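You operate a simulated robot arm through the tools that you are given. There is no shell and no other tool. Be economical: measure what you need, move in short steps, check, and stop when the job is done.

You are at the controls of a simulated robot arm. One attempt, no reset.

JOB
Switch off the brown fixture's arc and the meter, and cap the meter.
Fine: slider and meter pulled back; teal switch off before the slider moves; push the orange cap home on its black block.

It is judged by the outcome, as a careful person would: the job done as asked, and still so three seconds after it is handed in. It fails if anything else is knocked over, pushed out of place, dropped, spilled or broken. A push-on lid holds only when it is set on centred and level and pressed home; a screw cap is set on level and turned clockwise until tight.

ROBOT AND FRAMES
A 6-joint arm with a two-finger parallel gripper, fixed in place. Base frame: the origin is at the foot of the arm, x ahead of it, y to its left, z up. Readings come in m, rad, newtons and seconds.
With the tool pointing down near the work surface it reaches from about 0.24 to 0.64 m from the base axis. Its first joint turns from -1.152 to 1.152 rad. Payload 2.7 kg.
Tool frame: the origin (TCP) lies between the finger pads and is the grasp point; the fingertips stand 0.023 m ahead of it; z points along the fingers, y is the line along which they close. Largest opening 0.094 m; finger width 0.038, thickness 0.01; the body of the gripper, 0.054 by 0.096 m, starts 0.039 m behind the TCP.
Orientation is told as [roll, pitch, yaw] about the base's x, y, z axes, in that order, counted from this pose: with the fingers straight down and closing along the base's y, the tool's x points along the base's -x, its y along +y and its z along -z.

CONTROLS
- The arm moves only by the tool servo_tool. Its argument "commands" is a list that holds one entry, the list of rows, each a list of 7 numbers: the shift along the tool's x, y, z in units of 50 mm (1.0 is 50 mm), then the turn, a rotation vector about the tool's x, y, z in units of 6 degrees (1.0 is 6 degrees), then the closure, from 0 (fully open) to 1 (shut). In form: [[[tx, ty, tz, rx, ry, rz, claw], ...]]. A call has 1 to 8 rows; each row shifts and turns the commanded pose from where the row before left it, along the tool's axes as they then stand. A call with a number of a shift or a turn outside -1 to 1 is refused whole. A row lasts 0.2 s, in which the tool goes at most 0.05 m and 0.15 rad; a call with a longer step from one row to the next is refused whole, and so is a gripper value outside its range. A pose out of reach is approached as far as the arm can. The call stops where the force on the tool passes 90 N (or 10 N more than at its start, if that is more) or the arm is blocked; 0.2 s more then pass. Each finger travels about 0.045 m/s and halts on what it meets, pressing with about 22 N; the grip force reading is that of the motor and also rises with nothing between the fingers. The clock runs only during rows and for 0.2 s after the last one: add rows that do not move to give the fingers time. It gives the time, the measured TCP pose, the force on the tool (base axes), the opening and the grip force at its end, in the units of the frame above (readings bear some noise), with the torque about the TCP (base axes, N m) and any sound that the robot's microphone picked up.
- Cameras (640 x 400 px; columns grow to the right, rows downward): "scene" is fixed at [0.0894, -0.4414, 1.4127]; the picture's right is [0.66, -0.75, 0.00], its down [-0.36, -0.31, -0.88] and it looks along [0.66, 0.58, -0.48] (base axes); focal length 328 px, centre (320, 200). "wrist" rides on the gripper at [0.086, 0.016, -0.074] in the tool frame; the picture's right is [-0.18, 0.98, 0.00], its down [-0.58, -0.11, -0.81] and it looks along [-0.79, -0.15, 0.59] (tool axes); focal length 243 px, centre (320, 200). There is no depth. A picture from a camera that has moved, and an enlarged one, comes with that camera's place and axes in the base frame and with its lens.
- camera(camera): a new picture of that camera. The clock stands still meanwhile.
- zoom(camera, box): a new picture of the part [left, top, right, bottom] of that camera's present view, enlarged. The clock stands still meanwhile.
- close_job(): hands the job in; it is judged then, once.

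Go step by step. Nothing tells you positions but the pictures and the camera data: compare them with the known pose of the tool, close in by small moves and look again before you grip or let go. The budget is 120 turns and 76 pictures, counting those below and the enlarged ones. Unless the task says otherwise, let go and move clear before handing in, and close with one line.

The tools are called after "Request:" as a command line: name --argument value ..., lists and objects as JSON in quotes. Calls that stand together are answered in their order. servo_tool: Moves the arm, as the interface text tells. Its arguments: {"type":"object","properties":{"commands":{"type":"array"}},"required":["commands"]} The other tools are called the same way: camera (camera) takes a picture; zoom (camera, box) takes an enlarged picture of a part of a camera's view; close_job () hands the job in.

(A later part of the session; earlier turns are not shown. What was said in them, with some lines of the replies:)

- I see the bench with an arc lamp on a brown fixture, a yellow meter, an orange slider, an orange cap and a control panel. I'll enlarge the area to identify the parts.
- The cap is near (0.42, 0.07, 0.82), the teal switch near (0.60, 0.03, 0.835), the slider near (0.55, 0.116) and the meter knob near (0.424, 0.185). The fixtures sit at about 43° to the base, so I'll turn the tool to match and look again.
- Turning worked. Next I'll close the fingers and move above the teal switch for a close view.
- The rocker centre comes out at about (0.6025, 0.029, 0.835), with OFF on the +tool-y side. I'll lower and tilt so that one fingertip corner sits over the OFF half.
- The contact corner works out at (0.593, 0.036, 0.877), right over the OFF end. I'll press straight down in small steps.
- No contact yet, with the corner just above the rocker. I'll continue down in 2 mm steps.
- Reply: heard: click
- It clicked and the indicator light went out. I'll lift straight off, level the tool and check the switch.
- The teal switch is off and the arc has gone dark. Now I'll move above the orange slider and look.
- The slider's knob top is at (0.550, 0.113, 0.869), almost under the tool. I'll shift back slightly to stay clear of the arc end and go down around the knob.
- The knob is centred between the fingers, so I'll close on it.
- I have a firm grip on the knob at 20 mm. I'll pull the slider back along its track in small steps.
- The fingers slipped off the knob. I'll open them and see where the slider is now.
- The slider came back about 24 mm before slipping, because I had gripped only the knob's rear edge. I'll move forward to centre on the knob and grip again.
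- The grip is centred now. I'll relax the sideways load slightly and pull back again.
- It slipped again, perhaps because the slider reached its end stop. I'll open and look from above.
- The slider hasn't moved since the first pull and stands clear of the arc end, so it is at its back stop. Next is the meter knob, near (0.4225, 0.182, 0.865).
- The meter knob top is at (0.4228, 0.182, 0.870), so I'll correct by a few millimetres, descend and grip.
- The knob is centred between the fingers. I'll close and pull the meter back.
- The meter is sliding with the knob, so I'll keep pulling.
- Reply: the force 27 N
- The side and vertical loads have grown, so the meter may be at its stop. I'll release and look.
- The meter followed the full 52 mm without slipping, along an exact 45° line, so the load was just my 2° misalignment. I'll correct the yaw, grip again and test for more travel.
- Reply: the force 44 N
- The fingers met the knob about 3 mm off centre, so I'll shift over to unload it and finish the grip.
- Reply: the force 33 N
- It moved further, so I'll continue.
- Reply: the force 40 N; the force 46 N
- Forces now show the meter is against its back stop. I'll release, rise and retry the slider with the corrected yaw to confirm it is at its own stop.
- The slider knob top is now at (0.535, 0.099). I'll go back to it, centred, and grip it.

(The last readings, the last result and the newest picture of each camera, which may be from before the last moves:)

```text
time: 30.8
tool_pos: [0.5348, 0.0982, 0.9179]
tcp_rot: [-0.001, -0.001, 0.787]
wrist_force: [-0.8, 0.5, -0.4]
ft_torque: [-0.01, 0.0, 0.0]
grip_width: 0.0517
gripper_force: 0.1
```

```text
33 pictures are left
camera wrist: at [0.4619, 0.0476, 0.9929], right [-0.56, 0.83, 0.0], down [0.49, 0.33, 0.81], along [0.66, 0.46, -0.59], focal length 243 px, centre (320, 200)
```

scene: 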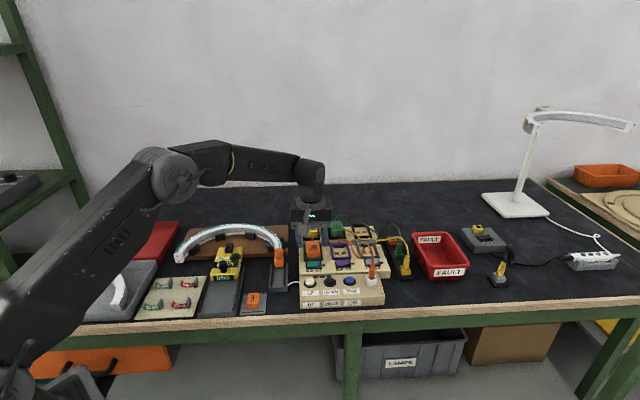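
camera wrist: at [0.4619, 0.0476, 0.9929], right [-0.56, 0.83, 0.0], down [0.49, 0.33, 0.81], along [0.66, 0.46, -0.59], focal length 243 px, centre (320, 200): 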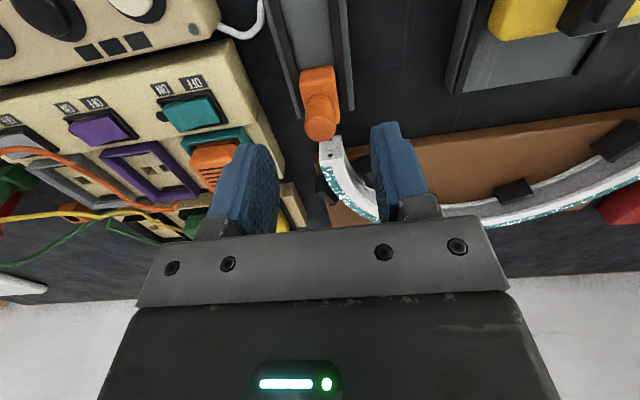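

Request:
servo_tool --commands '[[[0, 0, 0.55, 0, 0, 0, 0.45], [0, 0, 0.5, 0, 0, 0, 0.45], [0, 0, 0, 0, 0, 0, 0.65], [0, 0, 0, 0, 0, 0, 1], [0, 0, 0, 0, 0, 0, 1], [0, 0, 0, 0, 0, 0, 1], [0.05, 0, 0, 0, 0, 0, 1], [0.05, 0, 0, 0, 0, 0, 1]]]'

```text
time: 32.6
tool_pos: [0.5337, 0.0957, 0.8685]
tcp_rot: [-0.007, -0.012, 0.787]
wrist_force: [35.4, 17.2, -14.3]
ft_torque: [0.17, 0.54, -0.05]
grip_width: 0.0196
gripper_force: 45.2
```

The slider resists with 37 N in just 2 mm, the same as the meter at its stop, so both are fully back. I'll release and move over the cap for a close look.

Request:
servo_tool --commands '[[[-0.08, 0, 0, 0, 0, 0, 1], [0, 0, 0, 0, 0, 0, 0.4], [0, 0, 0, 0, 0, 0, 0.4], [0, 0, 0, 0, 0, 0, 0.4], [0, 0, -0.7, 0, 0, 0, 0.3], [0.9, 0, 0, 0, 0, 0, 0.3], [0.9, 0, 0, 0, 0, 0, 0.3], [0.5, 0.78, 0, 0, 0, 0, 0.3]]]'

Request:
zoom --camera "wrist" --box '[220, 0, 540, 200]'

Request:
zoom --camera "scene" --box '[205, 245, 285, 315]'

```text
time: 34.4
tool_pos: [0.4264, 0.0443, 0.9013]
tcp_rot: [0.0, -0.001, 0.785]
wrist_force: [0.3, -0.5, 0.3]
ft_torque: [0.01, 0.0, 0.0]
grip_width: 0.0659
gripper_force: 0.1
```

```text
2.00 times, centred on (380, 100) of wrist
camera zoom: at [0.3549, -0.0058, 0.9758], right [-0.56, 0.83, 0.0], down [0.49, 0.33, 0.81], along [0.67, 0.46, -0.59], focal length 485 px, centre (200, 400)
```

zoom: 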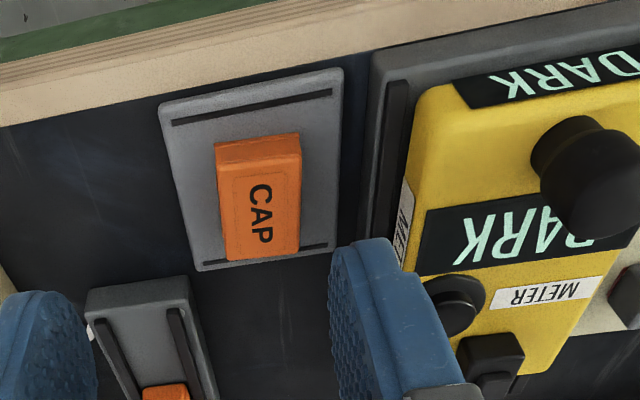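

```text
5.71 times, centred on (245, 280) of scene
camera zoom: at [0.0894, -0.4415, 1.4127], right [0.66, -0.75, 0.0], down [-0.36, -0.31, -0.88], along [0.66, 0.58, -0.48], focal length 1877 px, centre (749, -257)
```

zoom: 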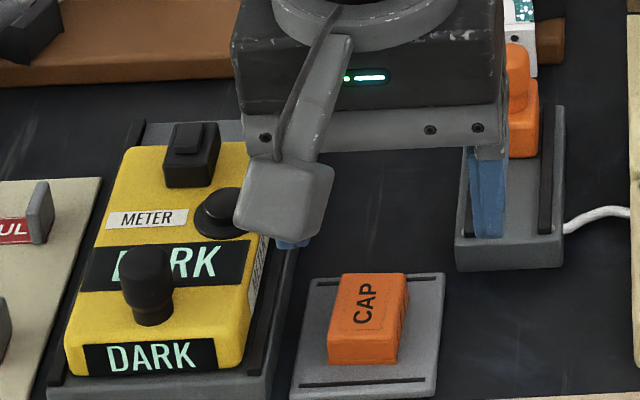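

The cap's top centre is at about (0.420, 0.064, 0.826), roughly 25 by 40 mm. I'll compare it closely with the meter's black block.

Request:
zoom --camera "scene" --box '[225, 255, 261, 277]'

Request:
zoom --camera "scene" --box '[245, 285, 285, 312]'

Request:
zoom --camera "wrist" --box '[400, 110, 540, 200]'

```text
16.00 times, centred on (243, 266) of scene
camera zoom: at [0.0894, -0.4415, 1.4127], right [0.66, -0.75, 0.0], down [-0.36, -0.31, -0.88], along [0.66, 0.58, -0.48], focal length 5255 px, centre (1552, -856)
```

zoom: 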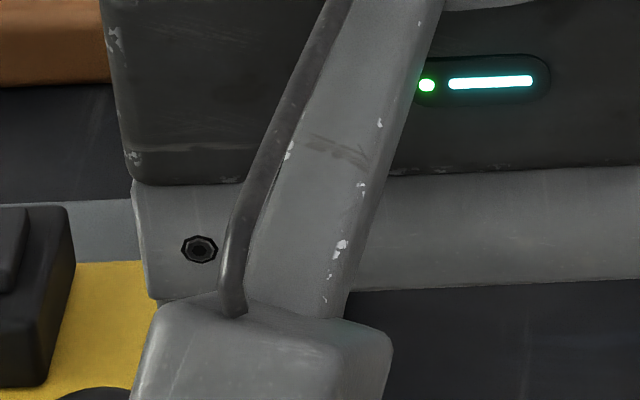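

```text
14.81 times, centred on (265, 298) of scene
camera zoom: at [0.0894, -0.4415, 1.4127], right [0.66, -0.75, 0.0], down [-0.36, -0.31, -0.88], along [0.66, 0.58, -0.48], focal length 4866 px, centre (1135, -1259)
```

zoom: 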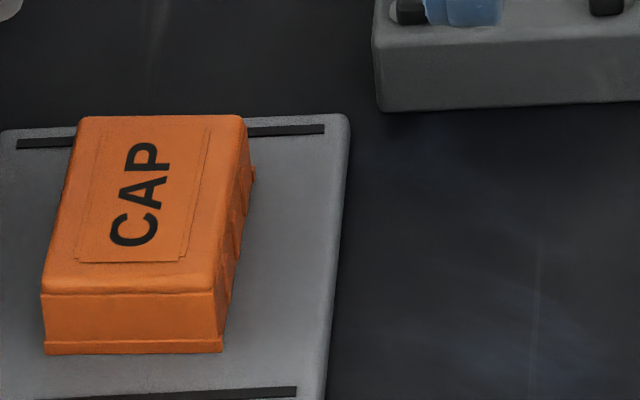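

```text
4.44 times, centred on (470, 155) of wrist
camera zoom: at [0.3549, -0.0058, 0.9758], right [-0.56, 0.83, 0.0], down [0.49, 0.33, 0.81], along [0.67, 0.46, -0.59], focal length 1078 px, centre (-347, 400)
```

zoom: 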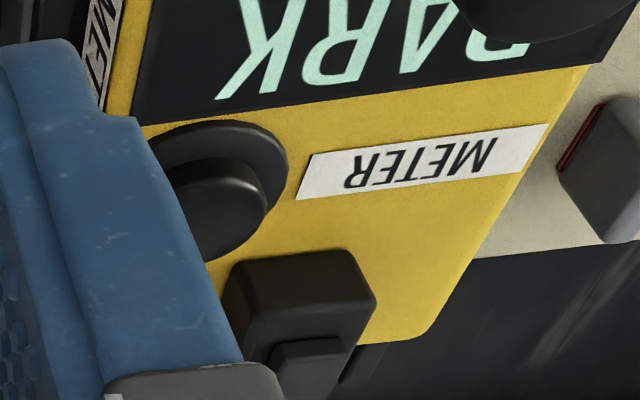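

Request:
zoom --camera "scene" --box '[204, 258, 244, 285]'

```text
14.81 times, centred on (224, 272) of scene
camera zoom: at [0.0894, -0.4415, 1.4127], right [0.66, -0.75, 0.0], down [-0.36, -0.31, -0.88], along [0.66, 0.58, -0.48], focal length 4866 px, centre (1742, -859)
```

zoom: 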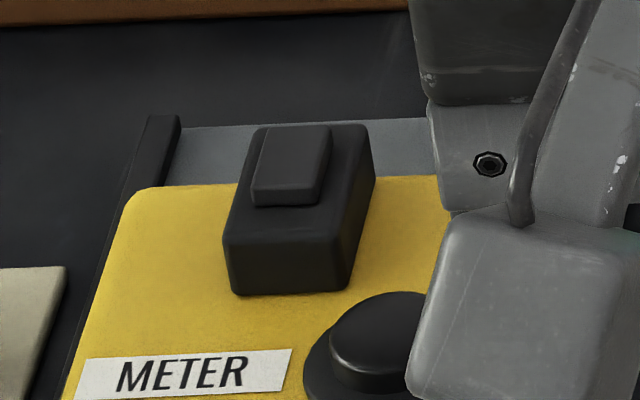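

Block about 21 by 30 mm, cap about 28 by 40 mm outside, both with the long side along the rails, so the cap goes on in its present orientation. I'll move directly above the cap.

Request:
servo_tool --commands '[[[-0.154, 0.362, 0, 0, 0, 0, 0.45], [0, 0, 0.66, 0, 0, 0, 0.45], [0, 0, 0, 0, 0, 0, 0.45]]]'

Request:
camera --camera "wrist"

Request:
zoom --camera "scene" --box '[215, 255, 295, 312]'

```text
time: 35.2
tool_pos: [0.4208, 0.0632, 0.869]
tcp_rot: [-0.001, 0.001, 0.784]
wrist_force: [-0.2, 0.1, -0.9]
ft_torque: [-0.02, 0.01, -0.04]
grip_width: 0.0517
gripper_force: 0.0
```

```text
26 pictures are left
camera wrist: at [0.3477, 0.0129, 0.944], right [-0.56, 0.83, 0.0], down [0.49, 0.33, 0.81], along [0.67, 0.46, -0.59], focal length 243 px, centre (320, 200)
```

wrist: 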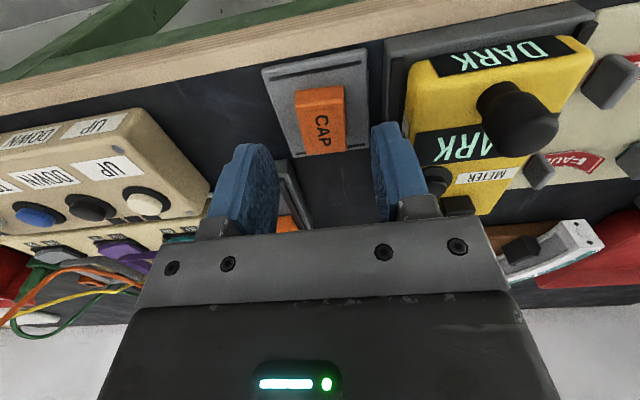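

```text
7.02 times, centred on (255, 284) of scene
camera zoom: at [0.0894, -0.4414, 1.4127], right [0.66, -0.75, 0.0], down [-0.36, -0.31, -0.88], along [0.66, 0.58, -0.48], focal length 2305 px, centre (776, -386)
```

zoom: 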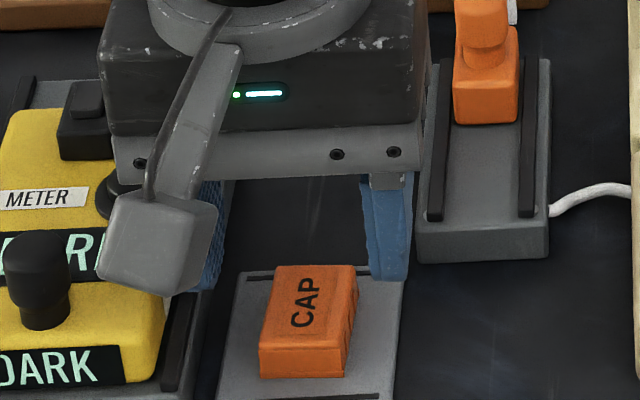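

The track edge is close on the left side, so I'll narrow the opening to 37 mm before descending beside the cap.

Request:
servo_tool --commands '[[[0, 0.01, 0, 0, 0, 0, 0.606], [0, 0, 0, 0, 0, 0, 0.606], [0, 0, 0.3, 0, 0, 0, 0.606], [0, 0, 0.1, 0, 0, 0, 0.606], [0, 0, 0, 0, 0, 0, 0.606]]]'

Request:
zoom --camera "scene" --box '[215, 255, 295, 312]'

Request:
camera --camera "wrist"

```text
time: 36.4
tool_pos: [0.4183, 0.0607, 0.8488]
tcp_rot: [0.0, 0.0, 0.785]
wrist_force: [-0.5, 0.4, 0.1]
ft_torque: [0.02, 0.01, 0.02]
grip_width: 0.0368
gripper_force: 0.0
```

```text
7.02 times, centred on (255, 284) of scene
camera zoom: at [0.0894, -0.4414, 1.4127], right [0.66, -0.75, 0.0], down [-0.36, -0.31, -0.88], along [0.66, 0.58, -0.48], focal length 2305 px, centre (776, -386)
```

zoom: 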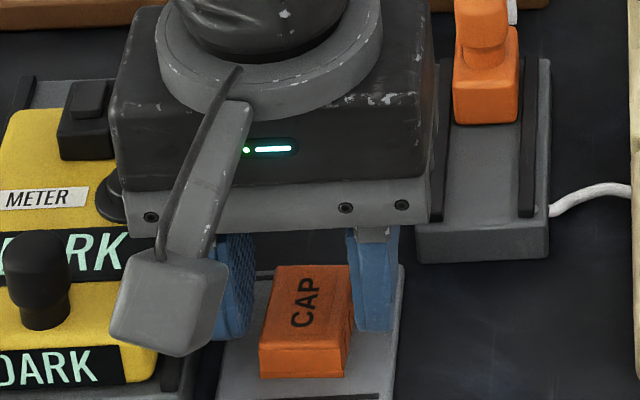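

```text
23 pictures are left
camera wrist: at [0.3466, 0.0101, 0.9241], right [-0.56, 0.83, 0.0], down [0.49, 0.33, 0.81], along [0.67, 0.46, -0.59], focal length 243 px, centre (320, 200)
```

wrist: 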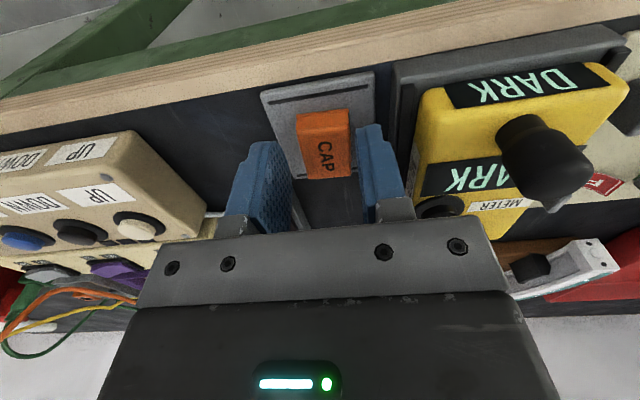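

The cap sits centred between the fingers, so I'll shift 3 mm forward, descend the rest and close gently.

Request:
servo_tool --commands '[[[-0.06, 0.015, 0.1, 0, 0, 0, 0.606], [0, 0, 0.06, 0, 0, 0, 0.606], [0, 0, 0.06, 0, 0, 0, 0.606], [0, 0, 0, 0, 0, 0, 0.606]]]'

Request:
servo_tool --commands '[[[0, 0, 0, 0, 0, 0, 0.7], [0, 0, 0, 0, 0, 0, 0.85], [0, 0, 0, 0, 0, 0, 0.85], [0, 0, 0, 0, 0, 0, 0.85]]]'

Request:
zoom --camera "scene" --box '[215, 255, 295, 312]'

Request:
zoom --camera "wrist" --box '[220, 80, 420, 240]'

```text
time: 37.4
tool_pos: [0.4193, 0.0615, 0.8375]
tcp_rot: [0.0, -0.001, 0.785]
wrist_force: [-0.8, -0.4, -0.3]
ft_torque: [0.0, -0.02, -0.02]
grip_width: 0.0369
gripper_force: 0.0
```

```text
time: 38.4
tool_pos: [0.42, 0.0625, 0.8398]
tcp_rot: [0.0, -0.001, 0.785]
wrist_force: [0.2, 0.2, -0.3]
ft_torque: [0.0, -0.02, 0.0]
grip_width: 0.0268
gripper_force: 22.1
```

```text
7.02 times, centred on (255, 284) of scene
camera zoom: at [0.0894, -0.4414, 1.4127], right [0.66, -0.75, 0.0], down [-0.36, -0.31, -0.88], along [0.66, 0.58, -0.48], focal length 2305 px, centre (776, -386)
```

zoom: 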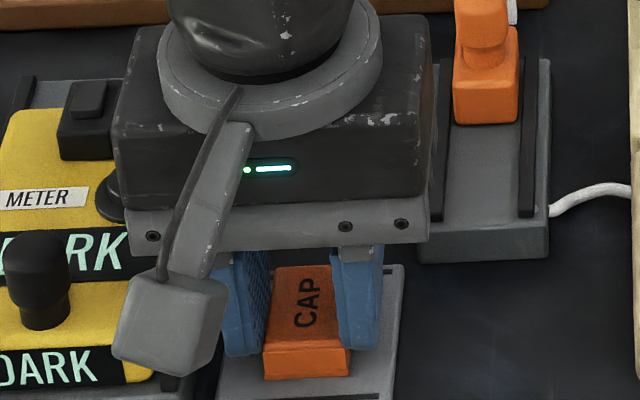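

```text
2.50 times, centred on (320, 160) of wrist
camera zoom: at [0.3475, 0.0127, 0.914], right [-0.56, 0.83, 0.0], down [0.49, 0.33, 0.81], along [0.67, 0.46, -0.59], focal length 606 px, centre (320, 300)
```

zoom: 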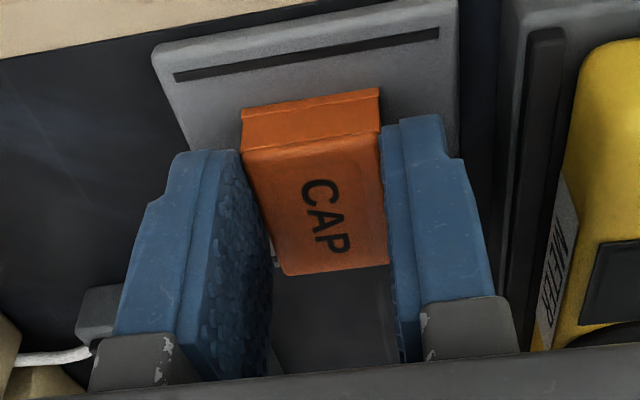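

The cap is gripped at 26.8 mm, and I put the black block's top centre at about (0.419, 0.184, 0.845). I'll lift straight up, carry it over and check the grip.

Request:
servo_tool --commands '[[[0, 0, -0.4, 0, 0, 0, 0.85], [0, 0, -0.6, 0, 0, 0, 0.85], [0, 0, -0.3, 0, 0, 0, 0.85], [-0.577, 0.577, 0, 0, 0, 0, 0.85], [-0.577, 0.577, 0, 0, 0, 0, 0.85], [-0.577, 0.577, 0, 0, 0, 0, 0.85], [0, 0, 0, 0, 0, 0, 0.85]]]'

Request:
zoom --camera "scene" --box '[185, 240, 265, 297]'

Request:
zoom --camera "wrist" --box '[220, 60, 420, 220]'

```text
time: 40.0
tool_pos: [0.4195, 0.1844, 0.9044]
tcp_rot: [-0.002, 0.0, 0.786]
wrist_force: [0.1, 0.5, 0.1]
ft_torque: [-0.03, -0.01, 0.0]
grip_width: 0.0269
gripper_force: 22.8
```

```text
7.02 times, centred on (225, 268) of scene
camera zoom: at [0.0894, -0.4414, 1.4127], right [0.66, -0.75, 0.0], down [-0.36, -0.31, -0.88], along [0.66, 0.58, -0.48], focal length 2305 px, centre (987, -281)
```

zoom: 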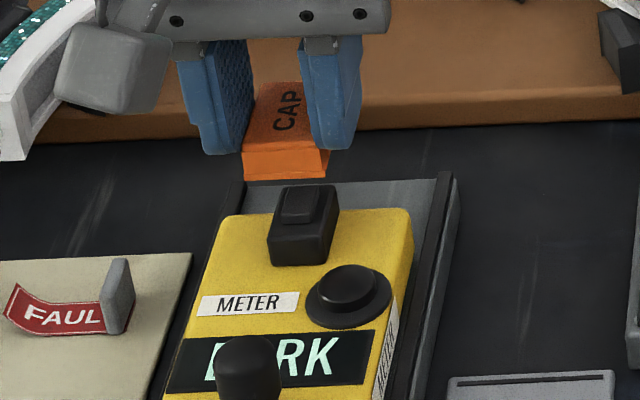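

```text
2.50 times, centred on (320, 140) of wrist
camera zoom: at [0.3486, 0.1355, 0.979], right [-0.56, 0.83, 0.0], down [0.49, 0.33, 0.81], along [0.67, 0.46, -0.59], focal length 606 px, centre (320, 350)
```

zoom: 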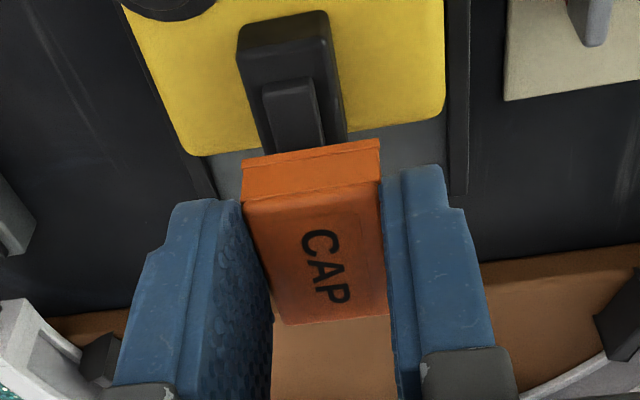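

The cap is held level and centred under the tool. The block centre looks about 6–10 mm nearer the robot than the cap, so I'll shift back 7 mm, lower slightly and look again.

Request:
servo_tool --commands '[[[0.14, -0.04, 0, 0, 0, 0, 0.85], [0, 0, 0.1, 0, 0, 0, 0.85], [0, 0, 0, 0, 0, 0, 0.85]]]'

Request:
zoom --camera "scene" --box '[205, 245, 253, 275]'

Request:
zoom --camera "wrist" --box '[240, 50, 400, 170]'

```text
time: 40.8
tool_pos: [0.4163, 0.1783, 0.8984]
tcp_rot: [-0.001, -0.001, 0.785]
wrist_force: [-0.1, 0.1, -0.3]
ft_torque: [0.01, -0.01, -0.01]
grip_width: 0.027
gripper_force: 21.9
```

```text
13.33 times, centred on (229, 260) of scene
camera zoom: at [0.0894, -0.4414, 1.4127], right [0.66, -0.75, 0.0], down [-0.36, -0.31, -0.88], along [0.66, 0.58, -0.48], focal length 4379 px, centre (1533, -600)
```

zoom: 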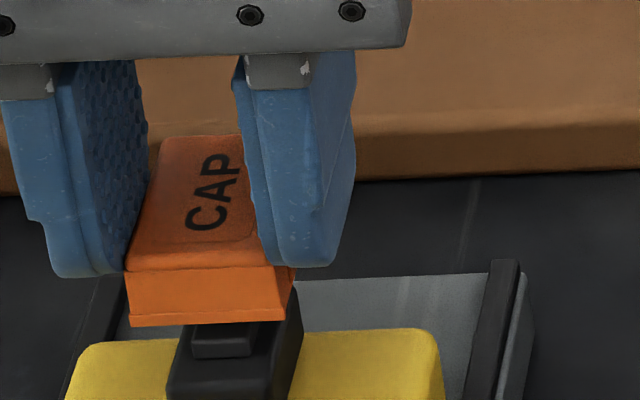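

```text
3.33 times, centred on (320, 110) of wrist
camera zoom: at [0.3444, 0.128, 0.9737], right [-0.56, 0.83, 0.0], down [0.49, 0.33, 0.81], along [0.67, 0.46, -0.59], focal length 809 px, centre (320, 500)
```

zoom: 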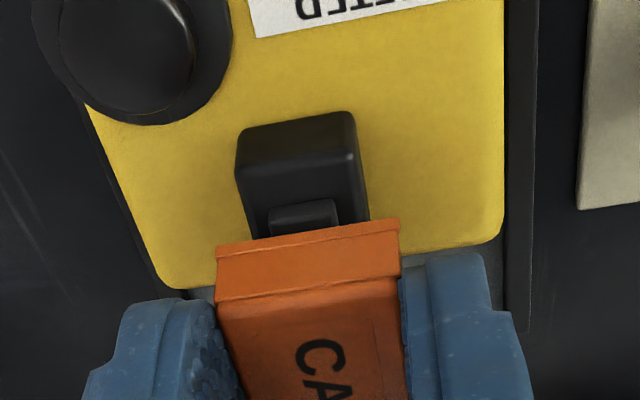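

Alignment is now within a couple of millimetres, so I'll lower 10 mm and compare the edges again.

Request:
servo_tool --commands '[[[0, -0.02, 0.1, 0, 0, 0, 0.85], [0, 0, 0.1, 0, 0, 0, 0.85], [0, 0, 0, 0, 0, 0, 0.85]]]'

Request:
zoom --camera "scene" --box '[205, 255, 253, 285]'

Request:
zoom --camera "wrist" --box '[240, 50, 400, 170]'

```text
time: 41.6
tool_pos: [0.4156, 0.1756, 0.8867]
tcp_rot: [0.002, 0.003, 0.784]
wrist_force: [-1.1, -1.4, -2.1]
ft_torque: [-0.02, 0.02, -0.03]
grip_width: 0.0269
gripper_force: 21.5
```

```text
13.33 times, centred on (229, 270) of scene
camera zoom: at [0.0894, -0.4415, 1.4127], right [0.66, -0.75, 0.0], down [-0.36, -0.31, -0.88], along [0.66, 0.58, -0.48], focal length 4379 px, centre (1533, -733)
```

zoom: 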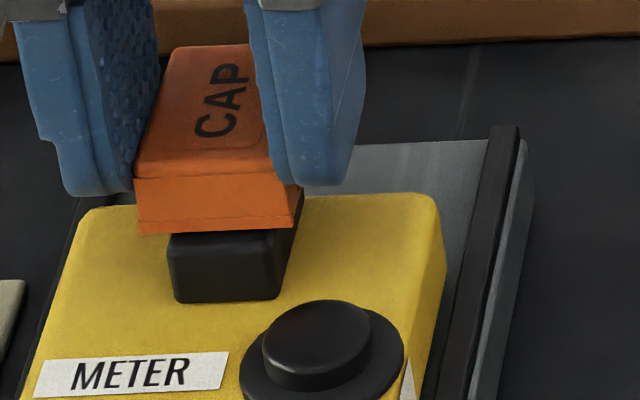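

```text
3.33 times, centred on (320, 110) of wrist
camera zoom: at [0.3441, 0.1267, 0.9625], right [-0.56, 0.83, 0.0], down [0.49, 0.33, 0.8], along [0.66, 0.45, -0.59], focal length 809 px, centre (320, 500)
```

zoom: 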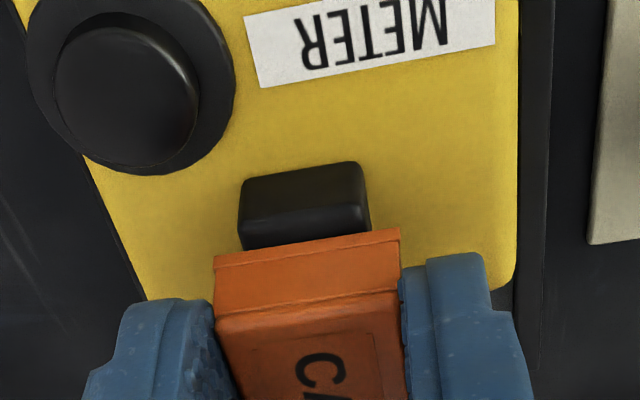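

Both cameras look along the rail direction, so that offset is poorly resolved. I'll raise a little and yaw the tool 90° so each camera sees it sideways.

Request:
servo_tool --commands '[[[0, 0, -0.6, 0, 0, 0, 0.85], [0, 0, 0, 0, 0, 1, 0.85], [0, 0, 0, 0, 0, 1, 0.85], [0, 0, 0, 0, 0, 1, 0.85], [0, 0, 0, 0, 0, 1, 0.85], [0, 0, 0, 0, 0, 1, 0.85], [0, 0, 0, 0, 0, 1, 0.85], [0, 0, 0, 0, 0, 1, 0.85]]]'

Request:
servo_tool --commands '[[[0, 0, 0, 0, 0, 1, 0.85], [0, 0, 0, 0, 0, 1, 0.85], [0, 0, 0, 0, 0, 1, 0.85], [0, 0, 0, 0, 0, 1, 0.85], [0, 0, 0, 0, 0, 1, 0.85], [0, 0, 0, 0, 0, 1, 0.85], [0, 0, 0, 0, 0, 1, 0.85], [0, 0, 0, 0, 0, 1, 0.85]]]'

Request:
zoom --camera "wrist" --box '[240, 40, 400, 160]'

Request:
zoom --camera "scene" --box '[205, 245, 253, 275]'

```text
time: 43.4
tool_pos: [0.4151, 0.1772, 0.9175]
tcp_rot: [-0.001, -0.001, 0.05]
wrist_force: [0.2, -0.9, -0.1]
ft_torque: [0.0, -0.01, 0.01]
grip_width: 0.027
gripper_force: 21.8
```

```text
time: 45.2
tool_pos: [0.4163, 0.1783, 0.9185]
tcp_rot: [-0.001, 0.001, -0.787]
wrist_force: [0.1, -0.5, -0.6]
ft_torque: [0.03, 0.0, 0.03]
grip_width: 0.0269
gripper_force: 22.0
```

```text
3.33 times, centred on (320, 100) of wrist
camera zoom: at [0.3669, 0.2505, 0.9933], right [0.83, 0.56, 0.0], down [0.33, -0.49, 0.81], along [0.45, -0.67, -0.59], focal length 809 px, centre (320, 533)
```

zoom: 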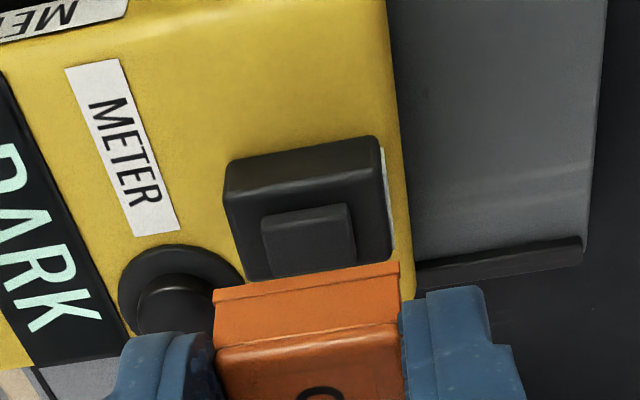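

```text
13.33 times, centred on (229, 260) of scene
camera zoom: at [0.0894, -0.4414, 1.4127], right [0.66, -0.75, 0.0], down [-0.36, -0.31, -0.88], along [0.66, 0.58, -0.48], focal length 4379 px, centre (1533, -600)
```

zoom: 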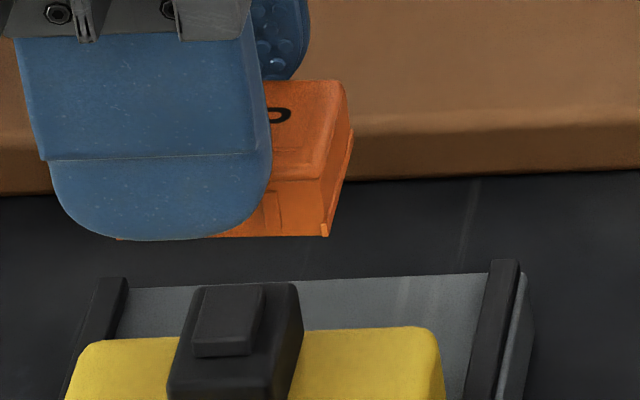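

The side view is clear: the cap sits about 5.5 mm forward of the TCP and the block centre about 1.8 mm behind it. So the cap must move back about 7 mm; I'll turn back and make that shift.

Request:
servo_tool --commands '[[[0, 0, 0, 0, 0, -1, 0.85], [0, 0, 0, 0, 0, -1, 0.85], [0, 0, 0, 0, 0, -1, 0.85], [0, 0, 0, 0, 0, -1, 0.85], [0, 0, 0, 0, 0, -1, 0.85], [0, 0, 0, 0, 0, -1, 0.85], [0, 0, 0, 0, 0, -1, 0.85], [0, 0, 0, 0, 0, -1, 0.85]]]'

Request:
servo_tool --commands '[[[0, 0, 0, 0, 0, -1, 0.85], [0, 0, 0, 0, 0, -1, 0.85], [0, 0, 0, 0, 0, -1, 0.85], [0, 0, 0, 0, 0, -1, 0.85], [0, 0, 0, 0, 0, -1, 0.85], [0, 0, 0, 0, 0, -1, 0.85], [0, 0, 0, 0, 0, -1, 0.85], [0.14, -0.015, 0.6, 0, 0, 0, 0.85]]]'

Request:
zoom --camera "scene" --box '[205, 255, 253, 285]'

Request:
zoom --camera "wrist" --box '[240, 50, 400, 170]'

```text
time: 47.0
tool_pos: [0.4161, 0.1782, 0.9179]
tcp_rot: [-0.001, -0.001, 0.052]
wrist_force: [0.2, 0.6, -0.7]
ft_torque: [0.01, 0.0, -0.01]
grip_width: 0.0268
gripper_force: 22.5
```

```text
time: 48.8
tool_pos: [0.4111, 0.1725, 0.8877]
tcp_rot: [0.0, 0.0, 0.788]
wrist_force: [-0.3, 1.2, -0.5]
ft_torque: [-0.02, -0.01, -0.02]
grip_width: 0.0269
gripper_force: 22.0
```

```text
13.33 times, centred on (229, 270) of scene
camera zoom: at [0.0894, -0.4414, 1.4127], right [0.66, -0.75, 0.0], down [-0.36, -0.31, -0.88], along [0.66, 0.58, -0.48], focal length 4379 px, centre (1533, -733)
```

zoom: 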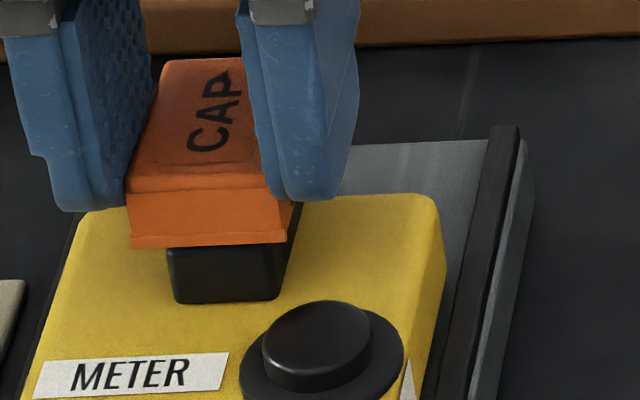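

```text
3.33 times, centred on (320, 110) of wrist
camera zoom: at [0.3396, 0.1221, 0.9638], right [-0.57, 0.82, 0.0], down [0.49, 0.33, 0.81], along [0.66, 0.46, -0.59], focal length 809 px, centre (320, 500)
```

zoom: 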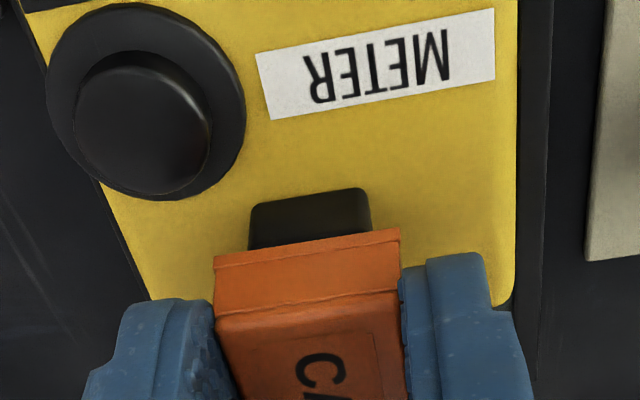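

Now the cap lines up with the block in both views. I'll lower in 2 mm steps and watch the force.

Request:
servo_tool --commands '[[[0, 0, 0.04, 0, 0, 0, 0.85], [0, 0, 0.04, 0, 0, 0, 0.85], [0, 0, 0.04, 0, 0, 0, 0.85]]]'

Request:
servo_tool --commands '[[[0, 0, 0.03, 0, 0, 0, 0.85], [0, 0, 0, 0, 0, 0, 0.85]]]'

Request:
servo_tool --commands '[[[0, 0, 0.03, 0, 0, 0, 0.85], [0, 0, 0, 0, 0, 0, 0.85]]]'

Request:
zoom --camera "scene" --box '[205, 255, 253, 285]'

```text
time: 49.6
tool_pos: [0.4117, 0.1722, 0.8829]
tcp_rot: [0.0, -0.001, 0.785]
wrist_force: [-0.4, -3.3, 9.6]
ft_torque: [-0.13, 0.12, 0.02]
grip_width: 0.0269
gripper_force: 22.1
```

```text
time: 50.2
tool_pos: [0.4119, 0.1724, 0.8806]
tcp_rot: [0.0, 0.002, 0.785]
wrist_force: [-1.8, -1.6, -1.0]
ft_torque: [0.01, 0.03, -0.01]
grip_width: 0.0269
gripper_force: 21.3
```

```text
time: 50.8
tool_pos: [0.4124, 0.1724, 0.8795]
tcp_rot: [-0.001, -0.001, 0.786]
wrist_force: [-1.7, -2.2, 5.0]
ft_torque: [-0.01, 0.04, -0.01]
grip_width: 0.0268
gripper_force: 22.0
```

```text
13.33 times, centred on (229, 270) of scene
camera zoom: at [0.0893, -0.4415, 1.4127], right [0.66, -0.75, 0.0], down [-0.36, -0.31, -0.88], along [0.66, 0.58, -0.48], focal length 4379 px, centre (1533, -733)
```

zoom: 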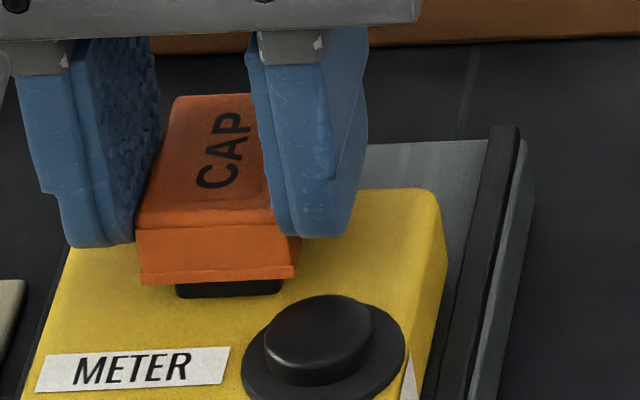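

The cap has gone over the block's edge, with a brief 10 N contact that then eased. I'll check that it's level before pressing.

Request:
zoom --camera "wrist" --box '[240, 60, 400, 180]'

Request:
zoom --camera "scene" --box '[210, 260, 242, 280]'

```text
3.33 times, centred on (320, 120) of wrist
camera zoom: at [0.3402, 0.1225, 0.9544], right [-0.56, 0.83, 0.0], down [0.49, 0.33, 0.81], along [0.67, 0.46, -0.59], focal length 809 px, centre (320, 467)
```

zoom: 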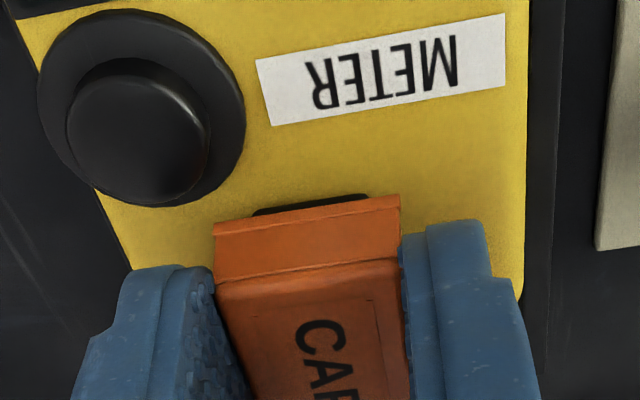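

```text
16.00 times, centred on (226, 270) of scene
camera zoom: at [0.0893, -0.4415, 1.4127], right [0.66, -0.75, 0.0], down [-0.36, -0.31, -0.88], along [0.66, 0.58, -0.48], focal length 5255 px, centre (1824, -920)
```

zoom: 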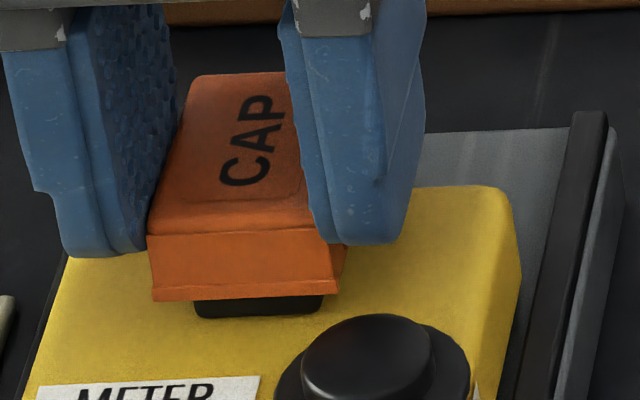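

The cap is level and around the block with a few millimetres left. I'll press straight down in small steps.

Request:
servo_tool --commands '[[[0, 0, 0.03, 0, 0, 0, 0.85], [0, 0, 0.03, 0, 0, 0, 0.85], [0, 0, 0, 0, 0, 0, 0.85]]]'

Request:
servo_tool --commands '[[[0, 0, 0.03, 0, 0, 0, 0.85], [0, 0, 0.03, 0, 0, 0, 0.85], [0, 0, 0, 0, 0, 0, 0.85]]]'

Request:
zoom --camera "scene" --box '[210, 260, 242, 280]'

```text
time: 51.6
tool_pos: [0.4115, 0.1722, 0.8753]
tcp_rot: [-0.001, 0.003, 0.786]
wrist_force: [-2.0, -1.1, -0.6]
ft_torque: [-0.02, 0.03, 0.01]
grip_width: 0.0271
gripper_force: 21.8
```

```text
time: 52.4
tool_pos: [0.4123, 0.1725, 0.8752]
tcp_rot: [-0.001, -0.003, 0.785]
wrist_force: [-2.1, 1.0, 16.7]
ft_torque: [0.1, -0.03, -0.01]
grip_width: 0.0269
gripper_force: 22.2
```

```text
16.00 times, centred on (226, 270) of scene
camera zoom: at [0.0891, -0.4415, 1.4127], right [0.66, -0.75, 0.0], down [-0.36, -0.31, -0.88], along [0.66, 0.58, -0.48], focal length 5255 px, centre (1824, -920)
```

zoom: 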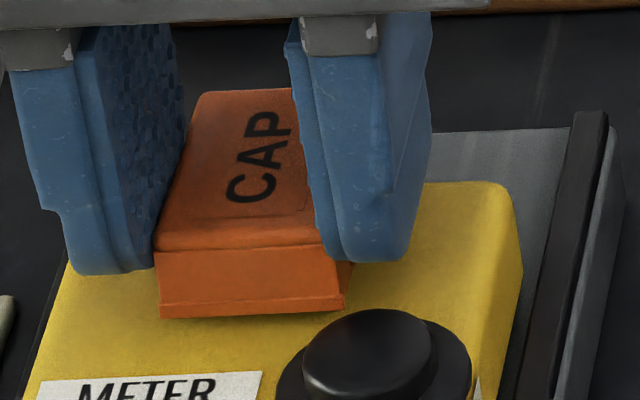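

The block is covered and force is building. I'll press harder to be sure it's home.

Request:
servo_tool --commands '[[[0, 0, 0.03, 0, 0, 0, 0.85], [0, 0, 0.03, 0, 0, 0, 0.85], [0, 0, 0, 0, 0, 0, 0.85]]]'

Request:
servo_tool --commands '[[[0, 0, 0.03, 0, 0, 0, 0.85], [0, 0, 0, 0, 0, 0, 0.85]]]'

```text
time: 53.2
tool_pos: [0.4121, 0.1714, 0.87]
tcp_rot: [-0.002, -0.002, 0.785]
wrist_force: [1.0, -2.8, 22.8]
ft_torque: [0.0, -0.12, 0.0]
grip_width: 0.027
gripper_force: 22.2
heard: click
```

```text
time: 53.8
tool_pos: [0.4114, 0.1716, 0.8703]
tcp_rot: [-0.001, -0.001, 0.783]
wrist_force: [5.8, -7.2, 25.1]
ft_torque: [-0.17, -0.18, -0.03]
grip_width: 0.0271
gripper_force: 22.0
```

It clicked home. I'll open the fingers, rise straight up and check everything.

Request:
servo_tool --commands '[[[0, 0, -0.03, 0, 0, 0, 0.85], [0, 0, 0, 0, 0, 0, 0.6], [0, 0, 0, 0, 0, 0, 0.55], [0, 0, 0, 0, 0, 0, 0.55], [0, 0, -0.5, 0, 0, 0, 0.55], [0, 0, -0.9, 0, 0, 0, 0.55], [0, 0, -0.9, 0, 0, 0, 0.55], [0, 0, -0.9, 0, 0, 0, 0.55]]]'

Request:
zoom --camera "scene" --box '[190, 245, 280, 310]'

Request:
camera --camera "wrist"

```text
time: 55.6
tool_pos: [0.4102, 0.1697, 1.0291]
tcp_rot: [0.0, -0.001, 0.785]
wrist_force: [-0.2, -0.3, 0.0]
ft_torque: [-0.01, 0.0, 0.03]
grip_width: 0.0424
gripper_force: 0.1
```

```text
6.15 times, centred on (235, 278) of scene
camera zoom: at [0.0894, -0.4414, 1.4127], right [0.66, -0.75, 0.0], down [-0.36, -0.31, -0.88], along [0.66, 0.58, -0.48], focal length 2021 px, centre (843, -277)
```

zoom: 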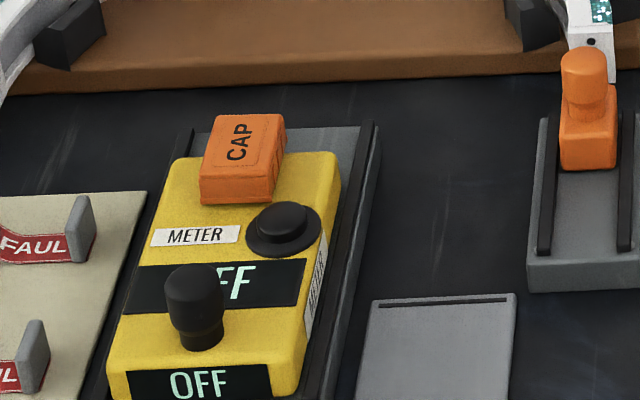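

```text
5 pictures are left
camera wrist: at [0.3385, 0.1195, 1.1032], right [-0.56, 0.83, 0.0], down [0.49, 0.33, 0.81], along [0.66, 0.46, -0.59], focal length 243 px, centre (320, 200)
```

wrist: 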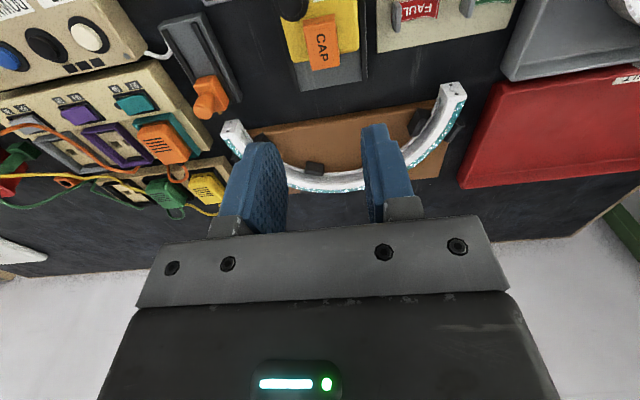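

The meter now reads OFF, with the cap level and flush. One last overall check.

Request:
zoom --camera "scene" --box '[130, 200, 450, 330]'

```text
2.00 times, centred on (290, 265) of scene
camera zoom: at [0.0894, -0.4414, 1.4127], right [0.66, -0.75, 0.0], down [-0.36, -0.31, -0.88], along [0.66, 0.58, -0.48], focal length 657 px, centre (380, 70)
```

zoom: 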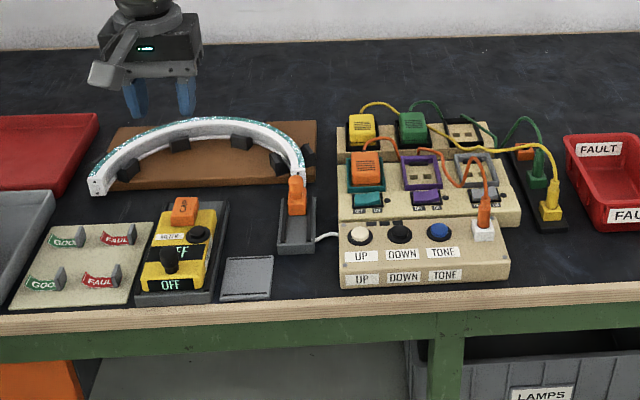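

The arc is dark, the teal switch is off, the slider and meter are back, the cap is on and nothing else has moved. Handing in.

Request:
close_job

```text
The job is handed in.
```

The job is handed in: I switched the teal switch off first, pulled the slider and meter back to their stops, and pressed the orange cap onto its black block until it clicked; the arc is dark and the meter reads OFF.
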